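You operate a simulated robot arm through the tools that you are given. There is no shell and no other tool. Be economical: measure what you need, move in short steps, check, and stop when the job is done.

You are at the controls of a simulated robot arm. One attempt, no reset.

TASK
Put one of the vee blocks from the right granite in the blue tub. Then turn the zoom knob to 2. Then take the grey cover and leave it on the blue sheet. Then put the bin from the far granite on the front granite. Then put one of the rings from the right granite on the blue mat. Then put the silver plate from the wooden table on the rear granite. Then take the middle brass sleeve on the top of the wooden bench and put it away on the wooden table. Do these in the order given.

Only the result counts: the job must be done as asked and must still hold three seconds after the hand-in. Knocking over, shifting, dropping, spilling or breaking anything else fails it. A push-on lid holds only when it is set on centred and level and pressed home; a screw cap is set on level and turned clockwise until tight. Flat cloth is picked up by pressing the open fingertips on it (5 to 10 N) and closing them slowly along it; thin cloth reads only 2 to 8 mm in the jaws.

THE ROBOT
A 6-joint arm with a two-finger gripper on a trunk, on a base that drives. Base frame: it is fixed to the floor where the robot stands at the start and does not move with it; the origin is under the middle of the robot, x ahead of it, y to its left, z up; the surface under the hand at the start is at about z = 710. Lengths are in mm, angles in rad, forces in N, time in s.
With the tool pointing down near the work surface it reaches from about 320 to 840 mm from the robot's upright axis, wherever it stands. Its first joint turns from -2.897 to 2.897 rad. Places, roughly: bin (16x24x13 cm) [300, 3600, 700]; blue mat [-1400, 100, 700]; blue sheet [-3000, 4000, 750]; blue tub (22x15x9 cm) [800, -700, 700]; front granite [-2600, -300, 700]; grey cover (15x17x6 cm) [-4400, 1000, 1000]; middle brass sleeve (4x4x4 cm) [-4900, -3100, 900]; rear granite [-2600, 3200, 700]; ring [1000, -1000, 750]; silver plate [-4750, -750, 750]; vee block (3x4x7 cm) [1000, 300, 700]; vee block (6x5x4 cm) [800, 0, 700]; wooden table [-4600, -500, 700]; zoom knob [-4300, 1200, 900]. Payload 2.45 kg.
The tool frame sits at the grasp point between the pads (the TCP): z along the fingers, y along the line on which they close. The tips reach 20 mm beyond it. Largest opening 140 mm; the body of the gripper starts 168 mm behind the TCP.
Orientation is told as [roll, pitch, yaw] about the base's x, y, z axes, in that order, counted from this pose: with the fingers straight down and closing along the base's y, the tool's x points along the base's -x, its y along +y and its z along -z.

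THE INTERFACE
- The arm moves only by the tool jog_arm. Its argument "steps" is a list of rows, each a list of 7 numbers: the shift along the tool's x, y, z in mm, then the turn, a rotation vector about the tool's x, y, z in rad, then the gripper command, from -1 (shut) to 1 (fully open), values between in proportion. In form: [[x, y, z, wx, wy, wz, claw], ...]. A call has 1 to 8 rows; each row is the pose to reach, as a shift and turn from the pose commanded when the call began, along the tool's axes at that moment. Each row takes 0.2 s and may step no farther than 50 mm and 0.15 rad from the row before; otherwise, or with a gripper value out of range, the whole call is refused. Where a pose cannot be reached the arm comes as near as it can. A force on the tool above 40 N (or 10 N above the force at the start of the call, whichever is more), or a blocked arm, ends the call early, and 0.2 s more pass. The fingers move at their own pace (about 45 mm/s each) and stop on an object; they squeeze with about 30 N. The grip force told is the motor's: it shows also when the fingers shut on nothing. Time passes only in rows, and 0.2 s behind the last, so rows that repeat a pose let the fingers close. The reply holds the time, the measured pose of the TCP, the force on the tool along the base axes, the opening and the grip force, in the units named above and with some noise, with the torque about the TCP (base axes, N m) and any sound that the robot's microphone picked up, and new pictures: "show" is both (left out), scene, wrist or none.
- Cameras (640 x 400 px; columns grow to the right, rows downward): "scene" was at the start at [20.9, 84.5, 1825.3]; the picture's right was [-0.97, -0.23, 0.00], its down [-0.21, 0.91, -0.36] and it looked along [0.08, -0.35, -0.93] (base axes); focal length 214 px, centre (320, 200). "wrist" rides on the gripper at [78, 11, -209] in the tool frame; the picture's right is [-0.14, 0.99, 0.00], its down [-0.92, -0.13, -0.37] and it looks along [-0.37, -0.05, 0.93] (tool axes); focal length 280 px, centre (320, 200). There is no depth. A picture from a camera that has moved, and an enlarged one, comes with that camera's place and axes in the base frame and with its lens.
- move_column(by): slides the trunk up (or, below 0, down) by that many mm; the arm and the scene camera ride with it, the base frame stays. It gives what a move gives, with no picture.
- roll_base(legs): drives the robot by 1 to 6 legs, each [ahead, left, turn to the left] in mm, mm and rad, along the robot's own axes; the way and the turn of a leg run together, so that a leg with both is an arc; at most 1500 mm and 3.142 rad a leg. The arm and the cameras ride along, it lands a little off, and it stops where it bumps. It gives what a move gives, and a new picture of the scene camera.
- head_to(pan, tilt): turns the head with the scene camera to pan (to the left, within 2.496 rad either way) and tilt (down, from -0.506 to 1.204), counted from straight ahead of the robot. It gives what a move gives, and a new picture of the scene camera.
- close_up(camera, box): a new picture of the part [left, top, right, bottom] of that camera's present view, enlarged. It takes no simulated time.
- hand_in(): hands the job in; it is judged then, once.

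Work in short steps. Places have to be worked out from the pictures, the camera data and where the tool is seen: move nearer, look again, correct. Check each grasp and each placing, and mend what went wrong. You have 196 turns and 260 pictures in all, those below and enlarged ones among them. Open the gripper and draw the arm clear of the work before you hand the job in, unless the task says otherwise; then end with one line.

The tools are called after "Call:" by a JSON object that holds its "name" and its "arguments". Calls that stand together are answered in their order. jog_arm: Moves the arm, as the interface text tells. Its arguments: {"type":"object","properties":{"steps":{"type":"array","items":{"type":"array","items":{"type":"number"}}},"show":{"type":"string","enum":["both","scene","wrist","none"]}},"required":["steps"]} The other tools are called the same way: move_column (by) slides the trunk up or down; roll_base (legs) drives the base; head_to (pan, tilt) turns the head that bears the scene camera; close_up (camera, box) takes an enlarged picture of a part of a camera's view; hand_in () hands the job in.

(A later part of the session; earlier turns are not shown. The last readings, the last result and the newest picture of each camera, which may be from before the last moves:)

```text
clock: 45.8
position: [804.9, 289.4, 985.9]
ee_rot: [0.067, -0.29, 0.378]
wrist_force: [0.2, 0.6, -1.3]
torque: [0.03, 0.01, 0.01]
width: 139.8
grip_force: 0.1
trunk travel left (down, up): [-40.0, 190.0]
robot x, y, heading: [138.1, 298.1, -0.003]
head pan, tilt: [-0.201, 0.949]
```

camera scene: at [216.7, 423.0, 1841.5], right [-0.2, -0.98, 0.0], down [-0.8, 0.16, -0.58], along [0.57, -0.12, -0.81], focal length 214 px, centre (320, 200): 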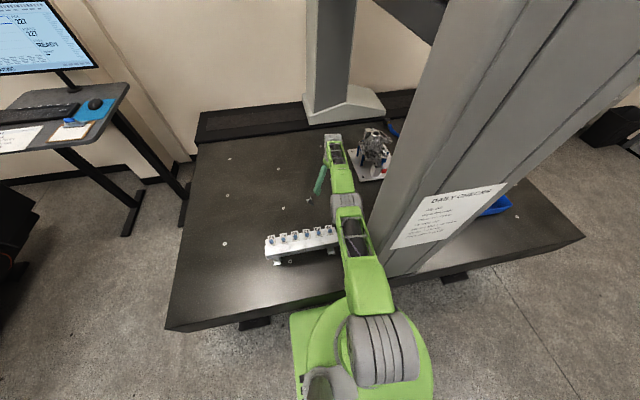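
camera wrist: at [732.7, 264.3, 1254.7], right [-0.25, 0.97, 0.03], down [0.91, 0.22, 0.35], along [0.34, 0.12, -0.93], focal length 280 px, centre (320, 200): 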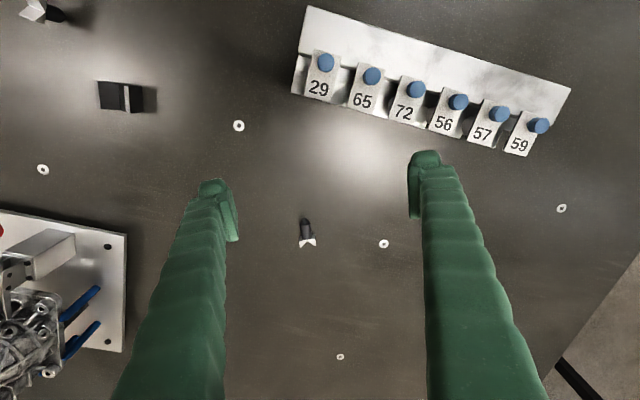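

Tilt works when bent. I fix roll and go toward the block at (984,317).

Call:
{"name": "jog_arm", "arguments": {"steps": [[-17, -6, 44, 0.06, 0, 0, 1], [-35, -13, 88, 0.06, 0, 0, 1], [-52, -20, 132, 0.06, 0, 0, 1], [-70, -26, 176, 0.06, 0, 0, 1], [-70, -26, 176, 0.06, 0, 0, 1]], "show": "wrist"}}

Call:
{"name": "close_up", "arguments": {"camera": "wrist", "box": [240, 100, 400, 228]}}

```text
clock: 47.0
position: [920.2, 320.4, 834.8]
ee_rot: [0.008, -0.289, 0.376]
wrist_force: [-0.5, 0.0, -0.4]
torque: [0.01, 0.03, -0.02]
width: 140.2
grip_force: 0.0
trunk travel left (down, up): [-40.0, 190.0]
robot x, y, heading: [138.2, 299.3, 0.002]
head pan, tilt: [-0.201, 0.949]
camera wrist: at [792.5, 278.2, 1011.7], right [-0.25, 0.97, 0.05], down [0.77, 0.17, 0.61], along [0.59, 0.19, -0.79], focal length 280 px, centre (320, 200)
```

wrist: 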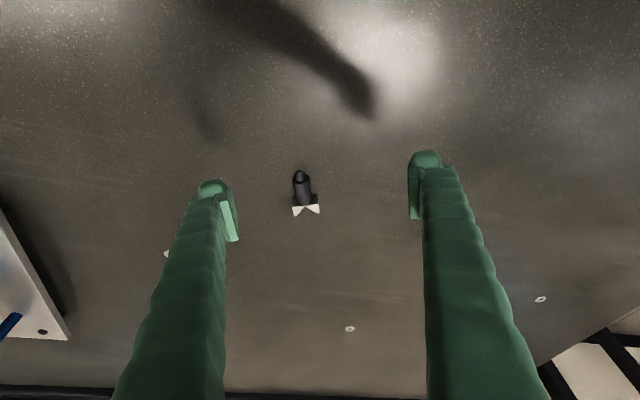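

```text
3.12 times, centred on (320, 164) of wrist
camera zoom: at [792.5, 278.2, 1011.7], right [-0.25, 0.97, 0.05], down [0.77, 0.17, 0.61], along [0.59, 0.19, -0.79], focal length 876 px, centre (320, 312)
```

zoom: 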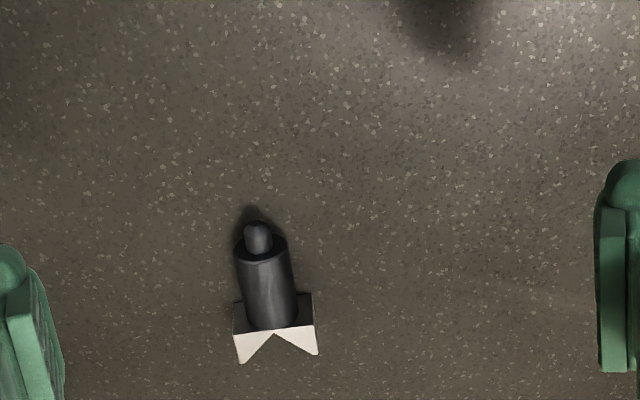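

Stem at (989,318). I descend in three rows to z≈738, then close with waiting rows.

Call:
{"name": "jog_arm", "arguments": {"steps": [[-10, -10, 37, 0, 0, 0, 1], [-19, -18, 74, 0, 0, 0, 1], [-28, -27, 109, 0, 0, 0, 1], [-28, -27, 109, 0, 0, 0, 1]], "show": "wrist"}}

```text
clock: 48.0
position: [981.2, 315.6, 737.3]
ee_rot: [0.008, -0.29, 0.378]
wrist_force: [0.1, 0.0, 0.5]
torque: [0.02, 0.02, 0.0]
width: 140.3
grip_force: 0.0
trunk travel left (down, up): [-40.0, 190.0]
robot x, y, heading: [134.5, 297.6, 0.0]
head pan, tilt: [-0.201, 0.949]
camera wrist: at [854.5, 273.5, 915.7], right [-0.24, 0.97, 0.05], down [0.77, 0.17, 0.61], along [0.59, 0.19, -0.79], focal length 280 px, centre (320, 200)
```

wrist: 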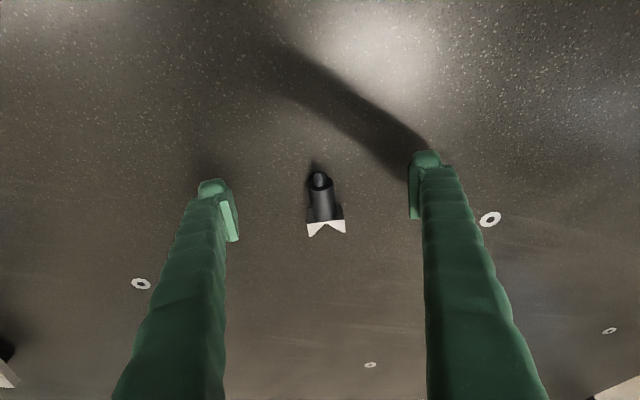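

In place; close and wait.

Call:
{"name": "jog_arm", "arguments": {"steps": [[-1, 0, 2, 0, 0, 0, 0], [-1, 0, 2, 0, 0, 0, -0.5], [-1, 0, 2, 0, 0, 0, -1], [-1, 0, 2, 0, 0, 0, -1], [-1, 0, 2, 0, 0, 0, -1], [-1, 0, 2, 0, 0, 0, -1], [-1, 0, 2, 0, 0, 0, -1], [-1, 0, 2, 0, 0, 0, -1]], "show": "wrist"}}

```text
clock: 49.8
position: [984.3, 317.1, 735.1]
ee_rot: [0.01, -0.29, 0.378]
wrist_force: [0.8, 1.0, 0.6]
torque: [-0.01, 0.03, 0.0]
width: 19.4
grip_force: 28.5
trunk travel left (down, up): [-40.0, 190.0]
robot x, y, heading: [141.1, 302.1, -0.006]
head pan, tilt: [-0.201, 0.949]
camera wrist: at [856.1, 274.4, 914.3], right [-0.25, 0.97, 0.05], down [0.77, 0.17, 0.61], along [0.59, 0.19, -0.79], focal length 280 px, centre (320, 200)
```

wrist: 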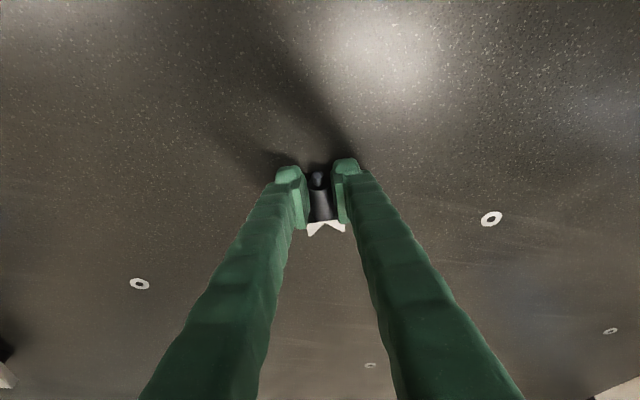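

Gripped at 19.4 mm with 28 N. Lift straight up and retract.

Call:
{"name": "jog_arm", "arguments": {"steps": [[-12, 0, -40, 0, 0, 0, -1], [-24, 0, -80, 0, 0, 0, -1], [-36, 0, -120, 0, 0, 0, -1], [-20, 0, -165, 0, 0, 0, -1], [10, 0, -200, 0, 0, 0, -1], [40, 0, -235, 0, 0, 0, -1]], "show": "wrist"}}

```text
clock: 51.1
position: [886.3, 277.3, 949.6]
ee_rot: [0.007, -0.289, 0.376]
wrist_force: [0.0, 0.1, -0.9]
torque: [-0.03, 0.04, 0.03]
width: 19.3
grip_force: 30.1
trunk travel left (down, up): [-40.0, 190.0]
robot x, y, heading: [136.9, 299.0, 0.001]
head pan, tilt: [-0.201, 0.949]
camera wrist: at [758.9, 234.9, 1127.4], right [-0.24, 0.97, 0.05], down [0.77, 0.17, 0.62], along [0.59, 0.19, -0.79], focal length 280 px, centre (320, 200)
```

wrist: 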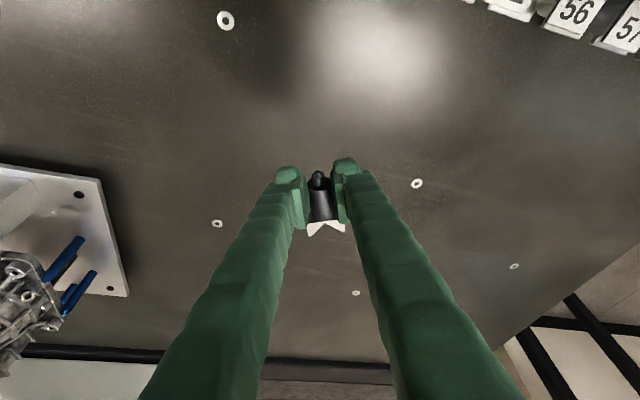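

Held. Raise the column, retract and level the tool.

Call:
{"name": "move_column", "arguments": {"by": 60}}

Call:
{"name": "jog_arm", "arguments": {"steps": [[42, 0, 13, 0, 0, 0, -1], [84, 0, 25, 0, 0.05, 0, -1], [126, 0, 38, 0, 0.1, 0, -1], [168, 0, 50, 0, 0.15, 0, -1], [210, 0, 63, 0, 0.22, 0, -1], [252, 0, 75, 0, 0.29, 0, -1], [294, 0, 88, 0, 0.29, 0.0, -1], [336, 0, 100, 0, 0.29, 0.0, -1]], "show": "none"}}

```text
clock: 52.1
position: [887.0, 277.3, 1008.9]
ee_rot: [0.01, -0.287, 0.377]
wrist_force: [-0.3, -0.2, -0.5]
torque: [0.0, 0.03, -0.03]
width: 19.1
grip_force: 29.7
trunk travel left (down, up): [-100.0, 130.0]
robot x, y, heading: [137.5, 301.9, -0.002]
head pan, tilt: [-0.201, 0.949]
```

```text
clock: 53.6
position: [691.8, 208.5, 875.0]
ee_rot: [0.0, -0.018, 0.383]
wrist_force: [-6.1, -3.5, 12.4]
torque: [0.31, 0.28, 0.15]
width: 18.7
grip_force: 30.2
trunk travel left (down, up): [-100.0, 130.0]
robot x, y, heading: [136.7, 296.9, 0.004]
head pan, tilt: [-0.201, 0.949]
stopped in row 7: the force on the tool passed its limit at 113 N (the readings are from after the stop); the commanded pose is now the measured one
```

I got the sign wrong and touched something; look at once.

Call:
{"name": "jog_arm", "arguments": {"steps": [[0, 0, -10, 0, 0, 0, -1]], "show": "both"}}

```text
clock: 54.0
position: [693.6, 207.0, 879.6]
ee_rot: [0.003, -0.015, 0.383]
wrist_force: [0.1, -0.7, -0.8]
torque: [-0.03, -0.01, -0.02]
width: 19.1
grip_force: 29.5
trunk travel left (down, up): [-100.0, 130.0]
robot x, y, heading: [139.7, 297.6, 0.005]
head pan, tilt: [-0.201, 0.949]
camera scene: at [219.9, 431.0, 1840.3], right [-0.2, -0.98, 0.0], down [-0.8, 0.16, -0.58], along [0.57, -0.12, -0.81], focal length 214 px, centre (320, 200)
camera wrist: at [615.4, 185.5, 1088.3], right [-0.24, 0.97, 0.01], down [0.9, 0.22, 0.38], along [0.37, 0.1, -0.92], focal length 280 px, centre (320, 200)
```

scene: 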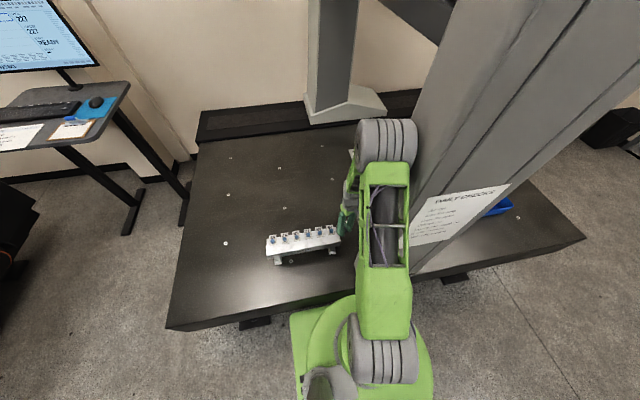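
wrist: 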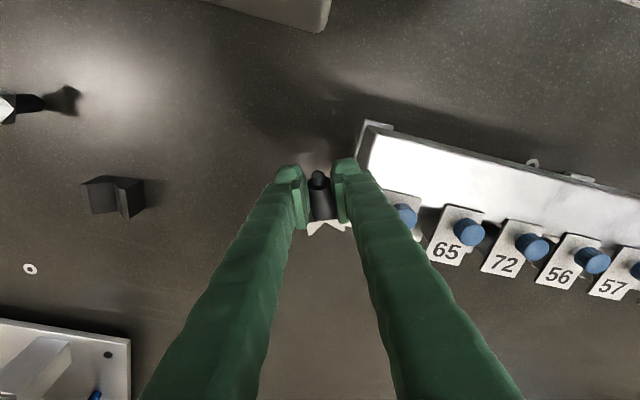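

The stylus rack's end was touched. Move up clear, then check it against earlier pictures.

Call:
{"name": "jog_arm", "arguments": {"steps": [[0, 0, -45, 0, 0, 0, -1], [0, 0, -90, 0, 0, 0, -1], [0, 0, -135, 0, 0, 0, -1]], "show": "wrist"}}

Call:
{"name": "close_up", "arguments": {"camera": "scene", "box": [220, 180, 380, 290]}}

```text
clock: 54.8
position: [690.3, 197.8, 1016.7]
ee_rot: [0.003, -0.023, 0.377]
wrist_force: [0.3, -0.1, -1.2]
torque: [-0.09, 0.04, 0.01]
width: 19.0
grip_force: 30.1
trunk travel left (down, up): [-100.0, 130.0]
robot x, y, heading: [137.6, 301.9, -0.002]
head pan, tilt: [-0.201, 0.949]
camera wrist: at [611.2, 177.0, 1224.7], right [-0.24, 0.97, 0.01], down [0.9, 0.22, 0.39], along [0.37, 0.1, -0.92], focal length 280 px, centre (320, 200)
```

wrist: 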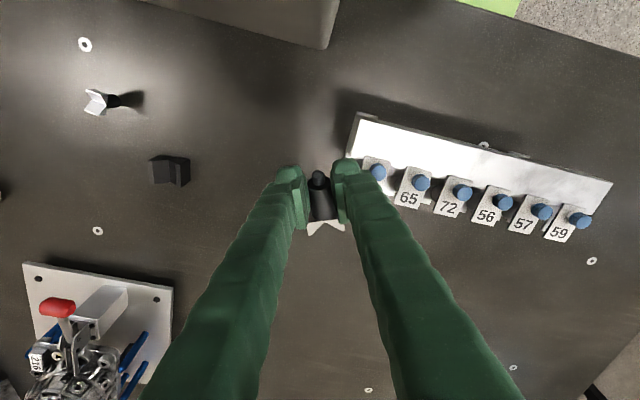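

```text
3.64 times, centred on (300, 235) of scene
camera zoom: at [216.0, 424.3, 1841.6], right [-0.2, -0.98, 0.0], down [-0.8, 0.16, -0.58], along [0.57, -0.12, -0.81], focal length 780 px, centre (393, 73)
```

zoom: 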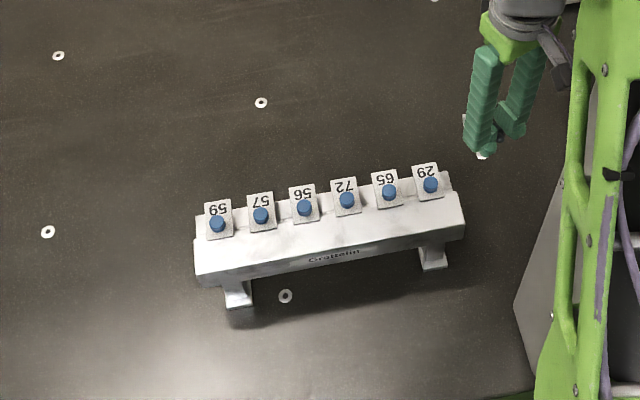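

Rack looks unshifted. I pull the hand back clear of the column, unwinding the yaw.

Call:
{"name": "jog_arm", "arguments": {"steps": [[23, 33, 0, 0, 0, 0.06, -1], [46, 66, 0, 0, 0, 0.12, -1], [69, 98, 0, 0, 0, 0.18, -1], [92, 130, 0, 0, 0, 0.24, -1], [115, 163, 0, 0, 0, 0.3, -1], [138, 195, 0, 0, 0, 0.37, -1]], "show": "none"}}

```text
clock: 56.2
position: [514.2, 332.9, 1019.7]
ee_rot: [0.01, -0.013, 0.009]
wrist_force: [-0.3, 0.5, -1.8]
torque: [-0.02, 0.03, 0.02]
width: 18.8
grip_force: 29.6
out of reach, approached as far as the arm can: row 6
trunk travel left (down, up): [-100.0, 130.0]
robot x, y, heading: [139.2, 299.3, 0.009]
head pan, tilt: [-0.201, 0.949]
```

Drive back, right past the column, to face the tub.

Call:
{"name": "roll_base", "arguments": {"legs": [[-270, 0, 0], [0, -930, 0]]}}

Call:
{"name": "head_to", "arguments": {"pan": 0.0, "tilt": 0.9}}

```text
clock: 66.4
position: [247.5, -616.8, 1019.2]
ee_rot: [0.012, -0.014, 0.011]
wrist_force: [-0.4, -0.6, -1.8]
torque: [-0.01, 0.0, 0.0]
width: 18.6
grip_force: 29.6
trunk travel left (down, up): [-100.0, 130.0]
robot x, y, heading: [-130.8, -648.1, 0.004]
head pan, tilt: [-0.201, 0.949]
camera scene: at [-50.3, -526.8, 1841.5], right [-0.2, -0.98, 0.0], down [-0.8, 0.16, -0.58], along [0.57, -0.11, -0.81], focal length 214 px, centre (320, 200)
```

scene: 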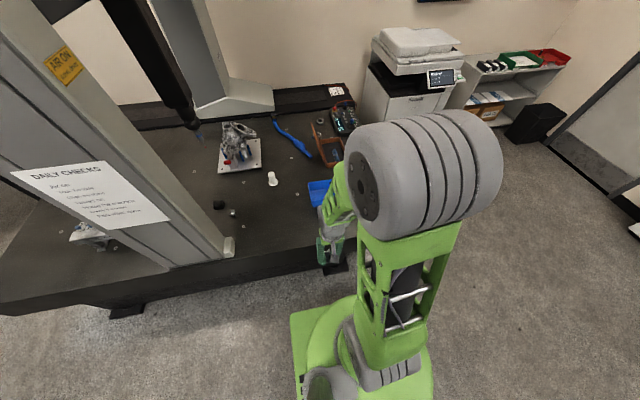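

```text
clock: 67.1
position: [247.4, -618.7, 1020.6]
ee_rot: [0.011, -0.014, 0.012]
wrist_force: [-1.2, 0.6, -1.1]
torque: [-0.01, 0.01, 0.01]
width: 18.7
grip_force: 29.1
trunk travel left (down, up): [-100.0, 130.0]
robot x, y, heading: [-129.8, -657.5, 0.005]
head pan, tilt: [0.0, 0.901]
camera scene: at [-46.1, -512.2, 1845.1], right [0.0, -1.0, 0.0], down [-0.78, 0.0, -0.62], along [0.62, 0.0, -0.78], focal length 214 px, centre (320, 200)
```

scene: 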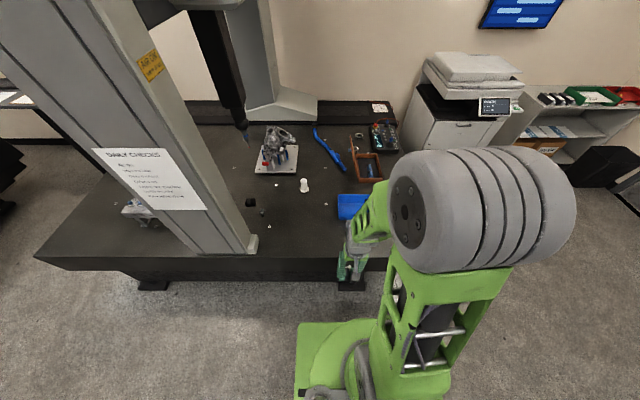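

Tub near (800,-715). Drive ahead 150 and extend to look from the wrist.

Call:
{"name": "roll_base", "arguments": {"legs": [[170, 0, 0]]}}

Call:
{"name": "jog_arm", "arguments": {"steps": [[-45, -10, 0, 0, 0, 0, -1], [-90, -20, 0, 0, 0, 0, -1], [-135, -30, 0, 0, 0, 0, -1], [-180, -40, 0, 0, 0, 0, -1], [-225, -50, 0, 0, 0, 0, -1], [-270, -60, 0, 0, 0, 0, -1]], "show": "wrist"}}

```text
clock: 68.5
position: [417.6, -617.8, 1020.2]
ee_rot: [0.01, -0.013, 0.01]
wrist_force: [0.8, 0.7, -1.3]
torque: [0.02, 0.05, -0.01]
width: 18.7
grip_force: 29.9
trunk travel left (down, up): [-100.0, 130.0]
robot x, y, heading: [39.7, -650.8, 0.002]
head pan, tilt: [0.0, 0.901]
camera scene: at [124.3, -511.9, 1845.0], right [0.0, -1.0, 0.0], down [-0.78, 0.0, -0.62], along [0.62, 0.0, -0.78], focal length 214 px, centre (320, 200)
```

scene: 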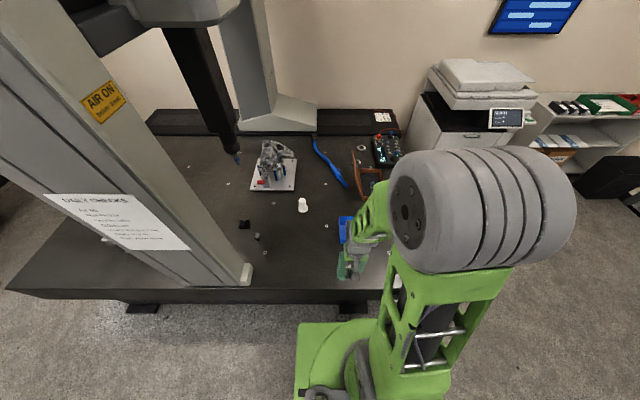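

```text
clock: 70.0
position: [688.2, -672.9, 1022.1]
ee_rot: [0.012, -0.013, 0.011]
wrist_force: [0.0, 0.7, -1.5]
torque: [0.03, 0.08, 0.01]
width: 18.5
grip_force: 30.0
trunk travel left (down, up): [-100.0, 130.0]
robot x, y, heading: [39.4, -651.8, -0.001]
head pan, tilt: [0.0, 0.901]
camera wrist: at [608.9, -666.6, 1230.5], right [0.13, 0.99, 0.01], down [0.92, -0.12, 0.38], along [0.38, -0.04, -0.93], focal length 280 px, centre (320, 200)
```

wrist: 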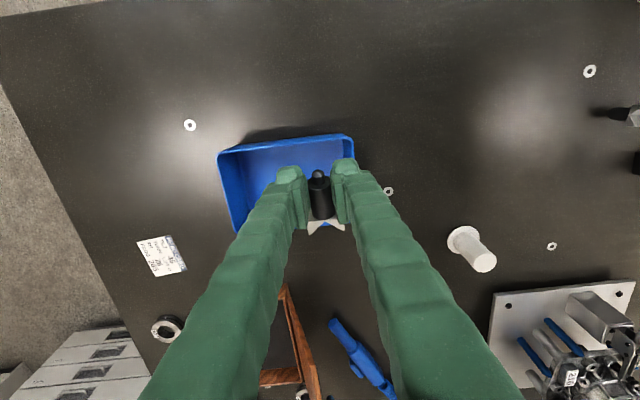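

Tub centre ≈ (767,-732). Move above, then lower into it.

Call:
{"name": "jog_arm", "arguments": {"steps": [[-35, -25, 0, 0, 0, 0, -1], [-76, -52, 0, 0, 0, 0, -1], [-76, -57, 45, 0, 0, 0, -1], [-76, -57, 90, 0, 0, 0, -1], [-76, -57, 135, 0, 0, 0, -1]], "show": "wrist"}}

```text
clock: 71.2
position: [765.7, -728.3, 888.9]
ee_rot: [0.01, -0.014, 0.011]
wrist_force: [0.0, -0.5, -0.5]
torque: [-0.03, 0.01, -0.01]
width: 18.3
grip_force: 29.5
trunk travel left (down, up): [-100.0, 130.0]
robot x, y, heading: [41.7, -649.6, 0.001]
head pan, tilt: [0.0, 0.901]
camera wrist: at [686.4, -721.7, 1095.6], right [0.13, 0.99, 0.01], down [0.92, -0.12, 0.38], along [0.38, -0.04, -0.93], focal length 280 px, centre (320, 200)
```

wrist: 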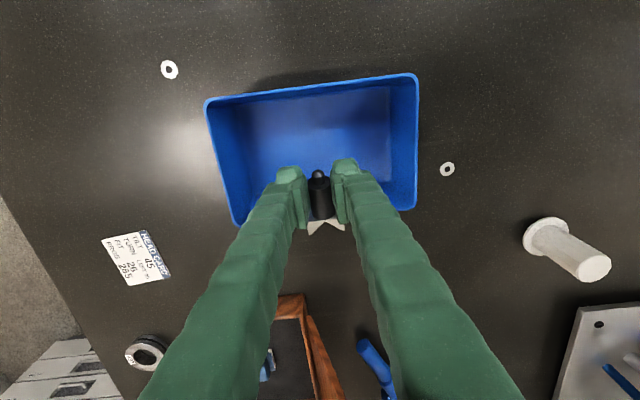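

Slightly far in x; correct 14 mm and lower to z≈757.

Call:
{"name": "jog_arm", "arguments": {"steps": [[14, -3, 45, 0, 0, 0, -1], [14, -3, 90, 0, 0, 0, -1], [14, -3, 120, 0, 0, 0, -1], [14, -3, 132, 0, 0, 0, -1], [14, -3, 132, 0, 0, 0, -1]], "show": "wrist"}}

```text
clock: 72.3
position: [754.5, -731.0, 757.3]
ee_rot: [0.01, -0.014, 0.01]
wrist_force: [-0.5, 0.7, -1.3]
torque: [0.02, -0.02, 0.04]
width: 18.5
grip_force: 30.8
trunk travel left (down, up): [-100.0, 130.0]
robot x, y, heading: [35.3, -652.5, 0.0]
head pan, tilt: [0.0, 0.901]
camera wrist: at [673.6, -723.5, 965.3], right [0.13, 0.99, 0.01], down [0.92, -0.12, 0.38], along [0.38, -0.04, -0.93], focal length 280 px, centre (320, 200)
```

wrist: 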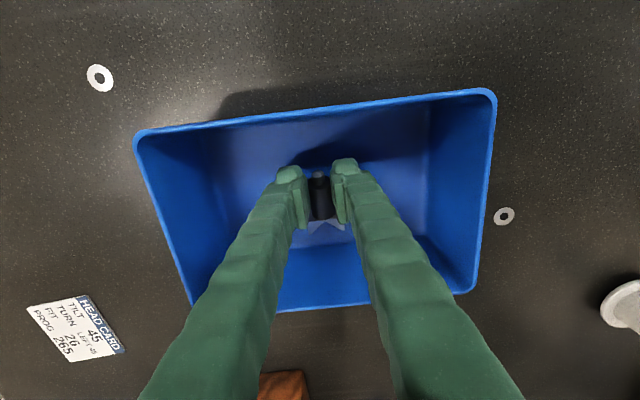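

Inside the tub. Lower a bit more, open partly, and rise.

Call:
{"name": "jog_arm", "arguments": {"steps": [[0, 0, 8, 0, 0, 0, -1], [0, 0, 8, 0, 0, 0, -0.4], [0, 0, 8, 0, 0, 0, -0.4], [0, 0, 8, 0, 0, 0, -0.4], [0, 0, 8, 0, 0, 0, -0.4], [0, 0, -35, 0, 0, 0, -0.4], [0, 0, -80, 0, 0, 0, -0.4], [0, 0, -125, 0, 0, 0, -0.4]], "show": "wrist"}}

```text
clock: 74.2
position: [748.8, -731.6, 882.5]
ee_rot: [0.012, -0.012, 0.009]
wrist_force: [0.7, 0.5, -0.2]
torque: [-0.05, -0.02, -0.01]
width: 42.1
grip_force: 0.1
trunk travel left (down, up): [-100.0, 130.0]
robot x, y, heading: [38.4, -648.7, 0.0]
head pan, tilt: [0.0, 0.901]
camera wrist: at [669.1, -725.9, 1091.3], right [0.13, 0.99, 0.01], down [0.92, -0.12, 0.38], along [0.38, -0.04, -0.93], focal length 280 px, centre (320, 200)
```

wrist: 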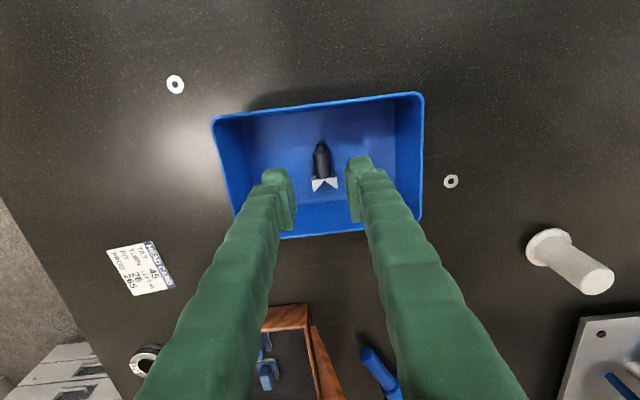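

The vee block lies in the tub. Retract, then survey the route.

Call:
{"name": "jog_arm", "arguments": {"steps": [[10, 0, -45, 0, 0, 0, -0.4], [50, 0, -70, 0, 0, 0, -0.4], [95, 5, -90, 0, 0, 0, -0.4], [140, 10, -110, 0, 0, 0, 0], [185, 20, -110, 0, 0, 0, 0], [230, 30, -110, 0, 0, 0, 0], [275, 40, -110, 0, 0, 0, 0], [320, 50, -110, 0, 0, 0, 0]], "show": "none"}}

Call:
{"name": "roll_base", "arguments": {"legs": [[-250, 0, 0]]}}

Call:
{"name": "head_to", "arguments": {"pan": 2.49, "tilt": 0.5}}

Call:
{"name": "head_to", "arguments": {"pan": 1.7, "tilt": 0.5}}

Call:
{"name": "head_to", "arguments": {"pan": -2.3, "tilt": 0.5}}

```text
clock: 76.0
position: [427.5, -686.4, 988.7]
ee_rot: [0.008, -0.015, 0.007]
wrist_force: [-0.3, -0.4, -0.4]
torque: [-0.02, -0.03, -0.03]
width: 70.0
grip_force: 0.0
trunk travel left (down, up): [-100.0, 130.0]
robot x, y, heading: [36.9, -653.0, 0.002]
head pan, tilt: [0.0, 0.901]
```

```text
clock: 77.8
position: [176.7, -688.8, 988.8]
ee_rot: [0.011, -0.013, 0.004]
wrist_force: [-0.4, -0.7, 0.9]
torque: [-0.01, -0.06, 0.03]
width: 69.8
grip_force: 0.1
trunk travel left (down, up): [-100.0, 130.0]
robot x, y, heading: [-211.6, -652.7, -0.006]
head pan, tilt: [0.0, 0.901]
camera scene: at [-126.8, -512.0, 1845.2], right [0.0, -1.0, 0.0], down [-0.78, 0.0, -0.62], along [0.62, 0.0, -0.78], focal length 214 px, centre (320, 200)
```

scene: 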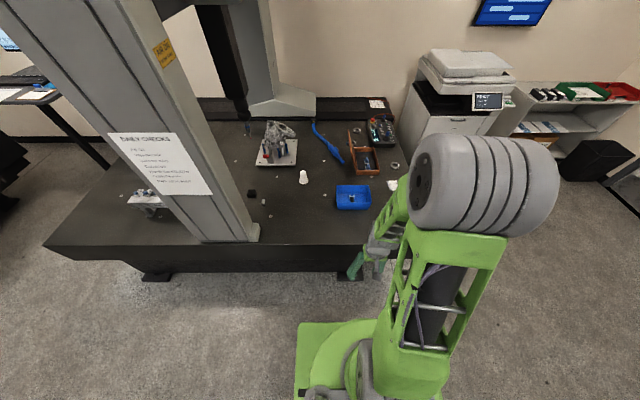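

```text
clock: 80.0
position: [179.1, -687.9, 988.2]
ee_rot: [0.01, -0.015, 0.003]
wrist_force: [0.0, -0.9, -0.2]
torque: [-0.03, 0.03, 0.01]
width: 70.1
grip_force: 0.1
trunk travel left (down, up): [-100.0, 130.0]
robot x, y, heading: [-215.1, -650.6, -0.009]
head pan, tilt: [2.491, 0.499]
camera scene: at [-273.2, -456.1, 1879.0], right [0.61, 0.79, 0.0], down [0.38, -0.29, -0.88], along [-0.7, 0.54, -0.48], focal length 214 px, centre (320, 200)
```

scene: 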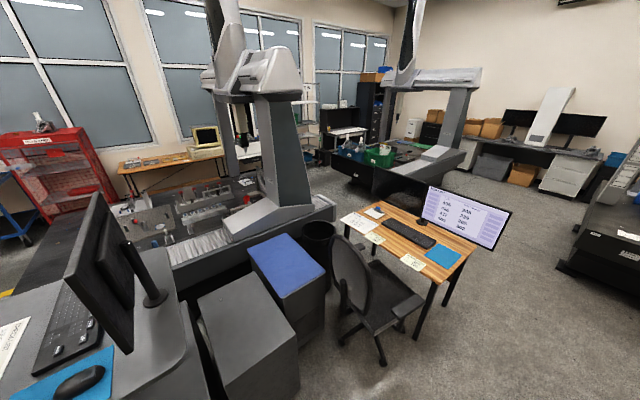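

```text
clock: 81.2
position: [177.6, -688.1, 989.3]
ee_rot: [0.01, -0.015, 0.003]
wrist_force: [-0.1, -0.9, 0.2]
torque: [0.01, 0.0, 0.0]
width: 70.0
grip_force: 0.1
trunk travel left (down, up): [-100.0, 130.0]
robot x, y, heading: [-205.8, -652.3, -0.004]
head pan, tilt: [1.7, 0.499]
camera scene: at [-212.5, -421.4, 1879.0], right [0.99, 0.12, 0.0], down [0.06, -0.47, -0.88], along [-0.11, 0.87, -0.48], focal length 214 px, centre (320, 200)
```

scene: 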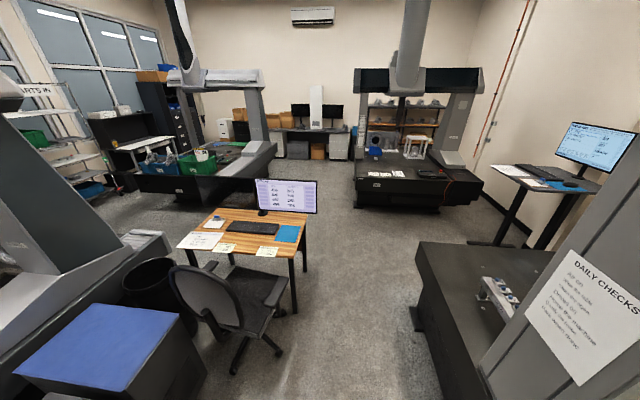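

```text
clock: 84.4
position: [177.8, -688.9, 987.7]
ee_rot: [0.011, -0.016, 0.004]
wrist_force: [0.0, 0.5, -0.3]
torque: [0.01, 0.01, 0.03]
width: 69.8
grip_force: 0.1
trunk travel left (down, up): [-100.0, 130.0]
robot x, y, heading: [-209.7, -650.5, -0.008]
head pan, tilt: [-2.3, 0.499]
camera scene: at [-262.1, -579.2, 1879.0], right [-0.74, 0.67, 0.0], down [0.32, 0.36, -0.88], along [-0.59, -0.65, -0.48], focal length 214 px, centre (320, 200)
```

scene: 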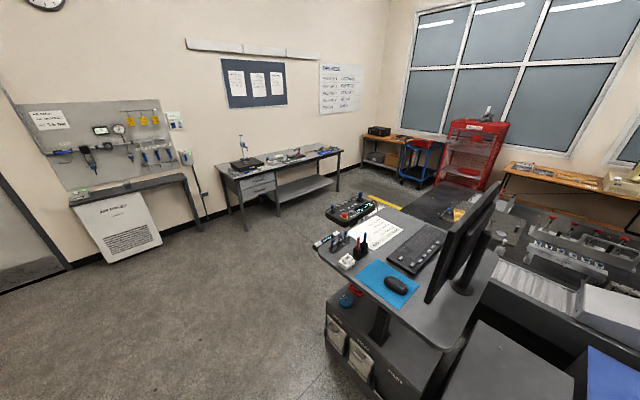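

Map: corridor between desk (y<1310) and rear granite (y>2090). I'll drive north along x≈-50, then west at y≈1700.

Call:
{"name": "roll_base", "arguments": {"legs": [[160, 0, 0], [0, 0, 1.575], [1500, 0, 0], [850, 0, 0], [0, 0, 1.571]]}}

Call:
{"name": "head_to", "arguments": {"pan": 0.0, "tilt": 0.45}}

```text
clock: 104.7
position: [-520.7, 1688.0, 988.2]
ee_rot: [0.009, -0.014, -3.045]
wrist_force: [-0.1, 0.2, 0.1]
torque: [-0.02, 0.01, 0.01]
width: 69.8
grip_force: 0.1
trunk travel left (down, up): [-100.0, 130.0]
robot x, y, heading: [-132.1, 1693.0, -3.053]
head pan, tilt: [-2.3, 0.499]
camera scene: at [-76.2, 1618.1, 1879.0], right [0.8, -0.6, 0.0], down [-0.29, -0.38, -0.88], along [0.52, 0.7, -0.48], focal length 214 px, centre (320, 200)
```

scene: 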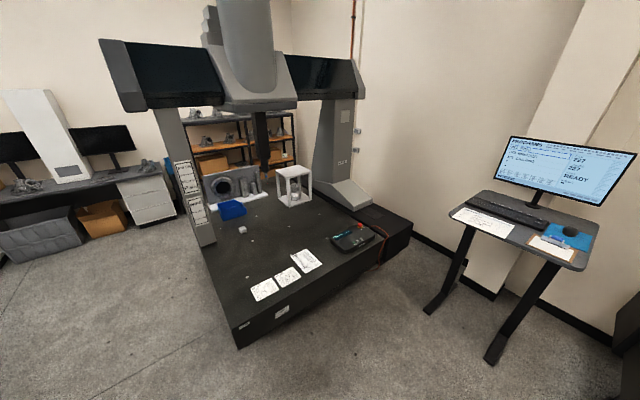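

```text
clock: 106.8
position: [-520.5, 1688.2, 987.5]
ee_rot: [0.01, -0.014, -3.044]
wrist_force: [-0.3, -0.6, -0.7]
torque: [-0.01, 0.01, 0.0]
width: 70.1
grip_force: 0.1
trunk travel left (down, up): [-100.0, 130.0]
robot x, y, heading: [-133.9, 1686.5, -3.05]
head pan, tilt: [0.0, 0.45]
camera scene: at [-222.1, 1537.1, 1883.4], right [-0.09, 1.0, 0.0], down [0.43, 0.04, -0.9], along [-0.9, -0.08, -0.44], focal length 214 px, centre (320, 200)
```

scene: 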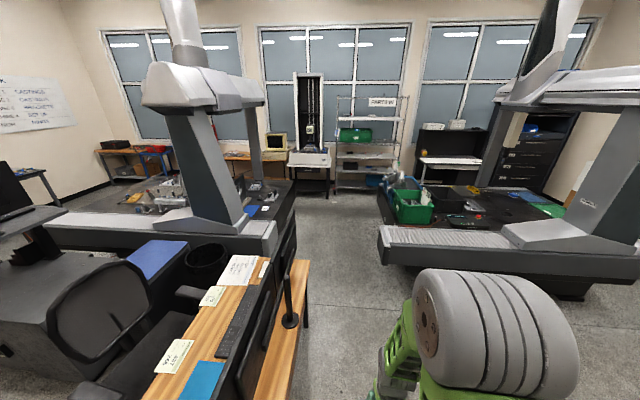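

Corridor is clear. Correct the heading and drive west.

Call:
{"name": "roll_base", "arguments": {"legs": [[0, 0, -0.09], [1500, 65, 0], [300, 60, 0], [1200, 110, 0]]}}

Call:
{"name": "head_to", "arguments": {"pan": 0.1, "tilt": 0.5}}

```text
refused: leg 2 is longer than a leg can be; nothing moved
```

```text
clock: 107.5
position: [-521.7, 1688.7, 988.4]
ee_rot: [0.01, -0.013, -3.045]
wrist_force: [-0.5, 0.4, 0.9]
torque: [0.01, 0.02, -0.01]
width: 70.0
grip_force: 0.1
trunk travel left (down, up): [-100.0, 130.0]
robot x, y, heading: [-132.9, 1688.6, -3.051]
head pan, tilt: [0.099, 0.499]
camera scene: at [-219.9, 1528.2, 1879.0], right [-0.19, 0.98, 0.0], down [0.47, 0.09, -0.88], along [-0.86, -0.16, -0.48], focal length 214 px, centre (320, 200)
```

scene: 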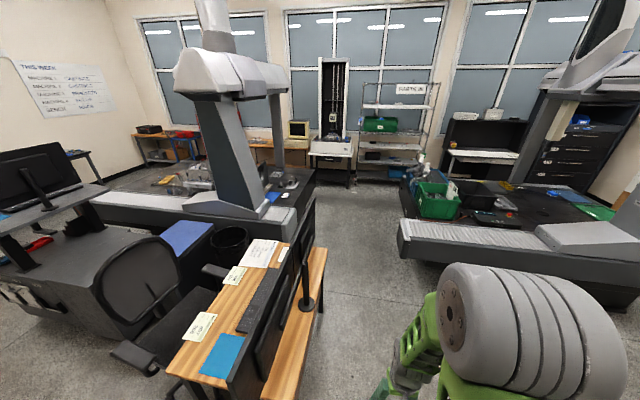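

Leg length a bit over; split it.

Call:
{"name": "roll_base", "arguments": {"legs": [[0, 0, -0.09], [1450, 65, 0], [350, 60, 0], [1200, 110, 0]]}}

Call:
{"name": "close_up", "arguments": {"camera": "scene", "box": [200, 40, 440, 240]}}

```text
clock: 122.7
position: [-3503.2, 1535.4, 987.5]
ee_rot: [0.011, -0.013, 3.129]
wrist_force: [0.0, 0.4, 0.6]
torque: [0.01, -0.02, 0.0]
width: 70.1
grip_force: 0.0
trunk travel left (down, up): [-100.0, 130.0]
robot x, y, heading: [-3116.5, 1491.1, 3.114]
head pan, tilt: [0.099, 0.499]
camera scene: at [-3222.2, 1342.9, 1878.9], right [-0.08, 1.0, 0.0], down [0.48, 0.04, -0.88], along [-0.88, -0.07, -0.48], focal length 214 px, centre (320, 200)
```

scene: 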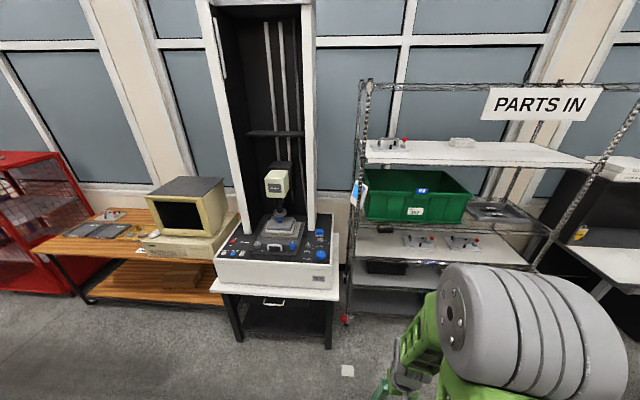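

```text
2.00 times, centred on (320, 140) of scene
camera zoom: at [-3222.2, 1342.9, 1878.9], right [-0.08, 1.0, 0.0], down [0.48, 0.04, -0.88], along [-0.88, -0.07, -0.48], focal length 429 px, centre (320, 320)
```

zoom: 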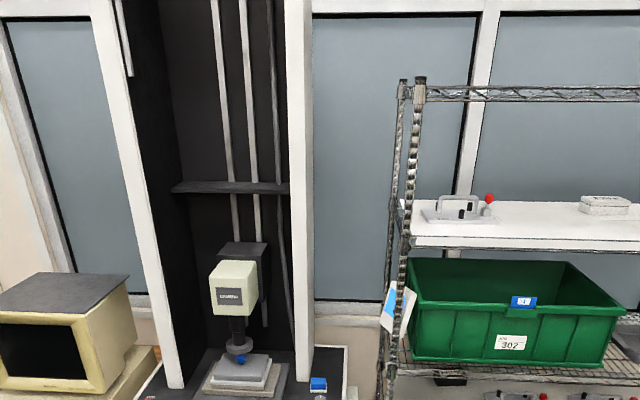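

Close-up of the machine's panel.

Call:
{"name": "close_up", "arguments": {"camera": "scene", "box": [205, 160, 345, 300]}}

```text
2.86 times, centred on (275, 230) of scene
camera zoom: at [-3222.2, 1342.9, 1878.9], right [-0.08, 1.0, 0.0], down [0.48, 0.04, -0.88], along [-0.88, -0.07, -0.48], focal length 613 px, centre (449, 114)
```

zoom: 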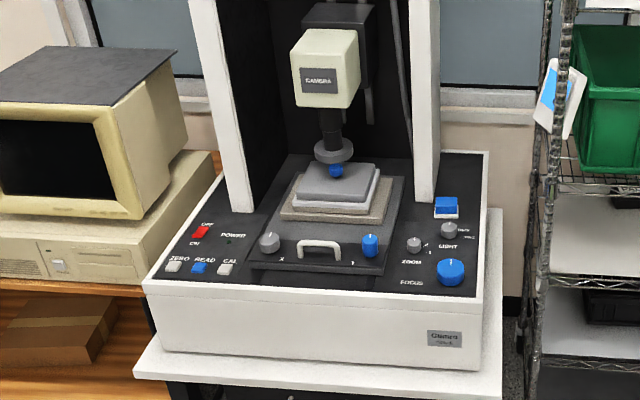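

The zoom knob is near (-4353,1167). Before moving left, check clearance to the front granite.

Call:
{"name": "head_to", "arguments": {"pan": 0.9, "tilt": 0.9}}

```text
clock: 123.8
position: [-3503.9, 1535.7, 987.9]
ee_rot: [0.009, -0.013, 3.13]
wrist_force: [0.4, 0.9, -0.4]
torque: [-0.02, -0.03, 0.02]
width: 69.9
grip_force: 0.1
trunk travel left (down, up): [-100.0, 130.0]
robot x, y, heading: [-3113.7, 1490.6, 3.123]
head pan, tilt: [0.901, 0.901]
camera scene: at [-3179.4, 1291.9, 1845.1], right [-0.77, 0.64, 0.0], down [0.5, 0.6, -0.62], along [-0.4, -0.48, -0.78], focal length 214 px, centre (320, 200)
```

scene: 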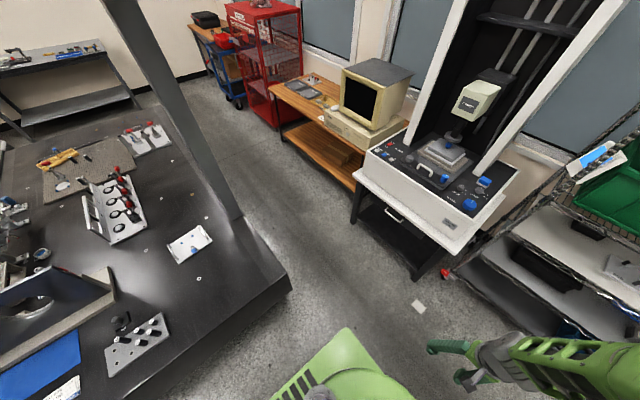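

Granite's west edge is at x≈-3300, y<921. I drive to about (-3640,1260).

Call:
{"name": "roll_base", "arguments": {"legs": [[520, 225, 0.02]]}}

Call:
{"name": "jog_arm", "arguments": {"steps": [[-45, 20, -25, 0, 0, 0, 0], [-90, 45, -50, 0, 0, 0, 0], [-130, 65, -75, 0, 0, 0, -1], [-165, 85, -75, 0, 0, 0, -1], [-200, 100, -75, 0, 0, 0, -1]], "show": "wrist"}}

```text
clock: 127.1
position: [-4032.8, 1307.3, 987.6]
ee_rot: [0.01, -0.012, -3.131]
wrist_force: [0.4, -0.2, 0.1]
torque: [0.01, 0.01, -0.02]
width: 70.0
grip_force: 0.0
trunk travel left (down, up): [-100.0, 130.0]
robot x, y, heading: [-3640.3, 1271.5, -3.139]
head pan, tilt: [0.901, 0.901]
camera scene: at [-3702.2, 1070.9, 1845.0], right [-0.79, 0.62, 0.0], down [0.49, 0.62, -0.62], along [-0.38, -0.49, -0.78], focal length 214 px, centre (320, 200)
```

scene: 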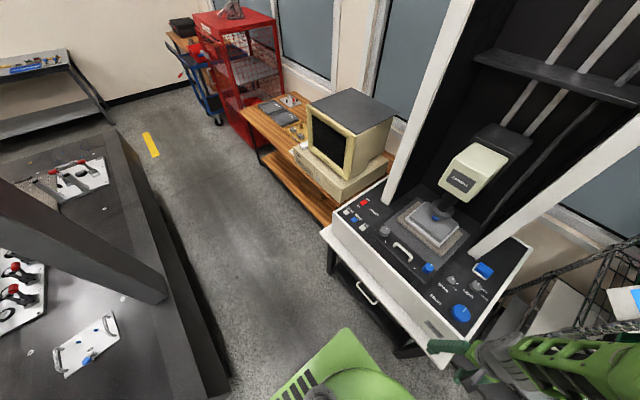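

```text
refused: row 1 steps farther than a row can; nothing moved
```

Step sizes smaller.

Call:
{"name": "jog_arm", "arguments": {"steps": [[-36, 20, -20, 0, 0, 0, -1], [-72, 42, -40, 0, 0, 0, -1], [-108, 64, -60, 0, 0, 0, -1], [-144, 84, -60, 0, 0, 0, -1], [-180, 104, -60, 0, 0, 0, -1]], "show": "wrist"}}

```text
clock: 128.3
position: [-4210.7, 1200.2, 1049.0]
ee_rot: [0.013, -0.012, -3.131]
wrist_force: [0.2, -0.4, 0.1]
torque: [0.03, -0.01, -0.03]
width: 0.1
grip_force: 27.9
trunk travel left (down, up): [-100.0, 130.0]
robot x, y, heading: [-3646.3, 1273.8, -3.139]
head pan, tilt: [0.901, 0.901]
camera wrist: at [-4128.6, 1192.5, 1258.1], right [-0.13, -0.99, 0.01], down [-0.92, 0.12, 0.38], along [-0.38, 0.04, -0.93], focal length 280 px, centre (320, 200)
```

wrist: 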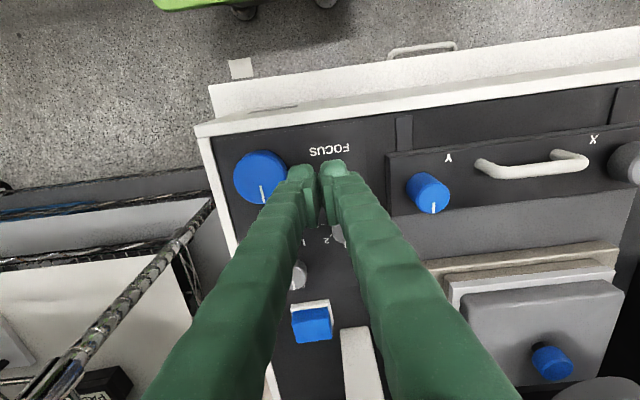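

Open fingers to see the knob between them.

Call:
{"name": "jog_arm", "arguments": {"steps": [[0, 0, 0, 0, 0, 0, 1], [0, 0, 0, 0, 0, 0, 1], [0, 0, 0, 0, 0, 0, 1], [0, 0, 0, 0, 0, 0, 1], [0, 0, 0, 0, 0, 0, 1], [0, 0, 0, 0, 0, 0, 1], [0, 0, 0, 0, 0, 0, 1]], "show": "wrist"}}

Call:
{"name": "close_up", "arguments": {"camera": "wrist", "box": [260, 180, 400, 320]}}

```text
clock: 129.9
position: [-4210.9, 1201.9, 1050.5]
ee_rot: [0.011, -0.014, -3.132]
wrist_force: [0.1, -0.1, -0.8]
torque: [0.0, -0.01, 0.01]
width: 139.6
grip_force: 0.1
trunk travel left (down, up): [-100.0, 130.0]
robot x, y, heading: [-3644.4, 1270.7, -3.144]
head pan, tilt: [0.901, 0.901]
camera wrist: at [-4127.7, 1193.2, 1258.4], right [-0.13, -0.99, 0.01], down [-0.92, 0.12, 0.38], along [-0.38, 0.04, -0.93], focal length 280 px, centre (320, 200)
```

wrist: 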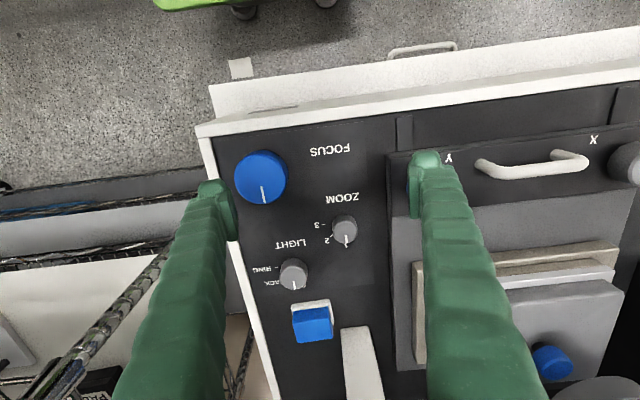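

```text
2.86 times, centred on (330, 250) of wrist
camera zoom: at [-4127.7, 1193.2, 1258.4], right [-0.13, -0.99, 0.01], down [-0.92, 0.12, 0.38], along [-0.38, 0.04, -0.93], focal length 801 px, centre (291, 57)
```

zoom: 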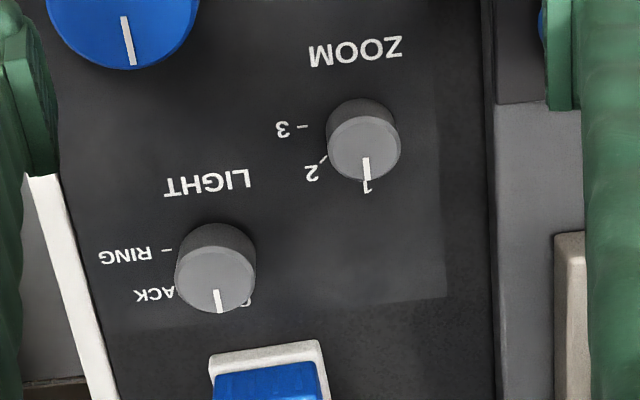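

Knob is at 1, the 2 mark lies about 45° clockwise (from above). I move over it for a second fix.

Call:
{"name": "jog_arm", "arguments": {"steps": [[-35, 8, 0, 0, 0, 0, 1], [-70, 15, 0, 0, 0, 0, 1], [-100, 22, 0, 0, 0, 0, 0.3]], "show": "wrist"}}

Call:
{"name": "close_up", "arguments": {"camera": "wrist", "box": [250, 90, 390, 230]}}

```text
clock: 130.7
position: [-4309.7, 1179.1, 1052.2]
ee_rot: [0.01, -0.013, -3.131]
wrist_force: [0.0, 0.2, -0.2]
torque: [0.03, 0.0, 0.01]
width: 105.5
grip_force: 0.1
trunk travel left (down, up): [-100.0, 130.0]
robot x, y, heading: [-3643.2, 1268.2, -3.14]
head pan, tilt: [0.901, 0.901]
camera wrist: at [-4228.7, 1170.9, 1260.8], right [-0.13, -0.99, 0.01], down [-0.92, 0.12, 0.38], along [-0.38, 0.04, -0.93], focal length 280 px, centre (320, 200)
```

wrist: 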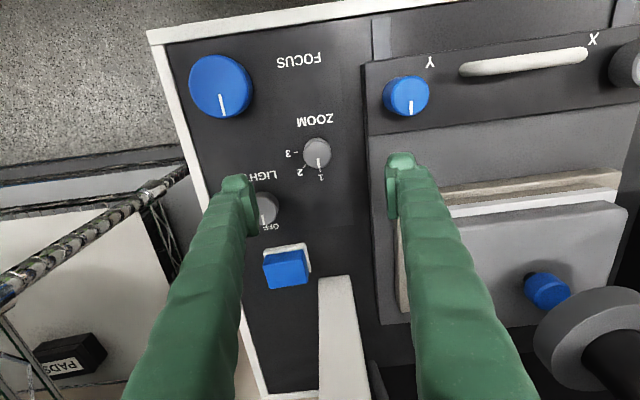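

```text
2.86 times, centred on (320, 160) of wrist
camera zoom: at [-4228.7, 1170.9, 1260.8], right [-0.13, -0.99, 0.01], down [-0.92, 0.12, 0.38], along [-0.38, 0.04, -0.93], focal length 801 px, centre (320, 314)
```

zoom: 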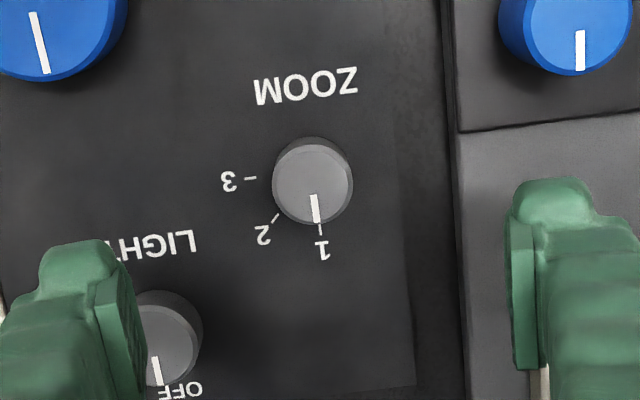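

Knob top ≈ (-4300,1181,948). Narrow the fingers to ~50 mm and descend to check before gripping.

Call:
{"name": "jog_arm", "arguments": {"steps": [[10, -2, 20, 0, 0, 0, -0.28], [10, -2, 50, 0, 0, 0, -0.28], [10, -2, 70, 0, 0, 0, -0.28], [10, -2, 70, 0, 0, 0, -0.28]], "show": "wrist"}}

Call:
{"name": "close_up", "arguments": {"camera": "wrist", "box": [250, 110, 390, 250]}}

```text
clock: 131.7
position: [-4299.5, 1179.3, 982.9]
ee_rot: [0.013, -0.014, -3.131]
wrist_force: [-0.5, -0.2, 0.0]
torque: [0.03, -0.03, 0.01]
width: 50.2
grip_force: 0.2
trunk travel left (down, up): [-100.0, 130.0]
robot x, y, heading: [-3645.0, 1270.8, -3.139]
head pan, tilt: [0.901, 0.901]
camera wrist: at [-4217.9, 1171.2, 1191.3], right [-0.13, -0.99, 0.01], down [-0.92, 0.12, 0.38], along [-0.38, 0.04, -0.93], focal length 280 px, centre (320, 200)
```

wrist: 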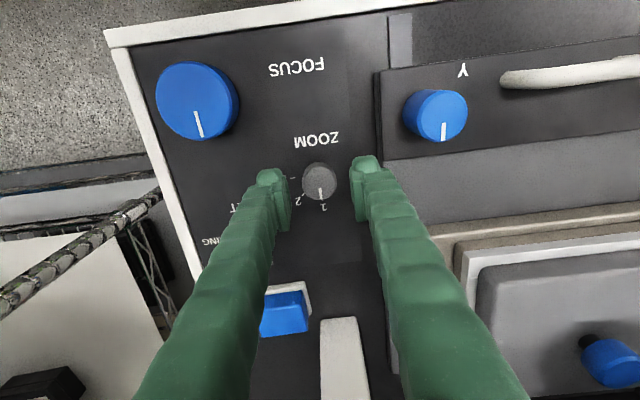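

```text
2.86 times, centred on (320, 180) of wrist
camera zoom: at [-4217.9, 1171.2, 1191.3], right [-0.13, -0.99, 0.01], down [-0.92, 0.12, 0.38], along [-0.38, 0.04, -0.93], focal length 801 px, centre (320, 257)
```

zoom: 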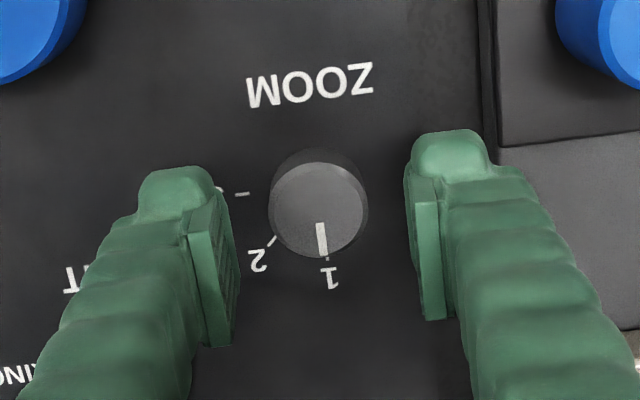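

Well aligned. Descend 29 mm and close.

Call:
{"name": "jog_arm", "arguments": {"steps": [[1, 0, 15, 0, 0, 0, -0.28], [1, 0, 29, 0, 0, 0, -0.28], [1, 0, 29, 0, 0, 0, -1], [1, 0, 29, 0, 0, 0, -1], [1, 0, 29, 0, 0, 0, -1], [1, 0, 29, 0, 0, 0, -1]], "show": "wrist"}}

```text
clock: 133.1
position: [-4299.4, 1179.7, 954.4]
ee_rot: [0.011, -0.012, -3.132]
wrist_force: [0.8, 5.8, -3.4]
torque: [0.11, 0.03, 0.01]
width: 30.5
grip_force: 44.5
trunk travel left (down, up): [-100.0, 130.0]
robot x, y, heading: [-3643.1, 1272.2, -3.141]
head pan, tilt: [0.901, 0.901]
camera wrist: at [-4217.9, 1171.6, 1161.6], right [-0.13, -0.99, 0.01], down [-0.92, 0.12, 0.38], along [-0.38, 0.04, -0.93], focal length 280 px, centre (320, 200)
```

wrist: 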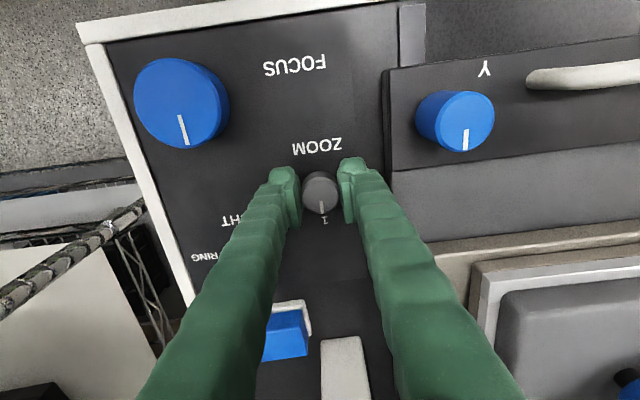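

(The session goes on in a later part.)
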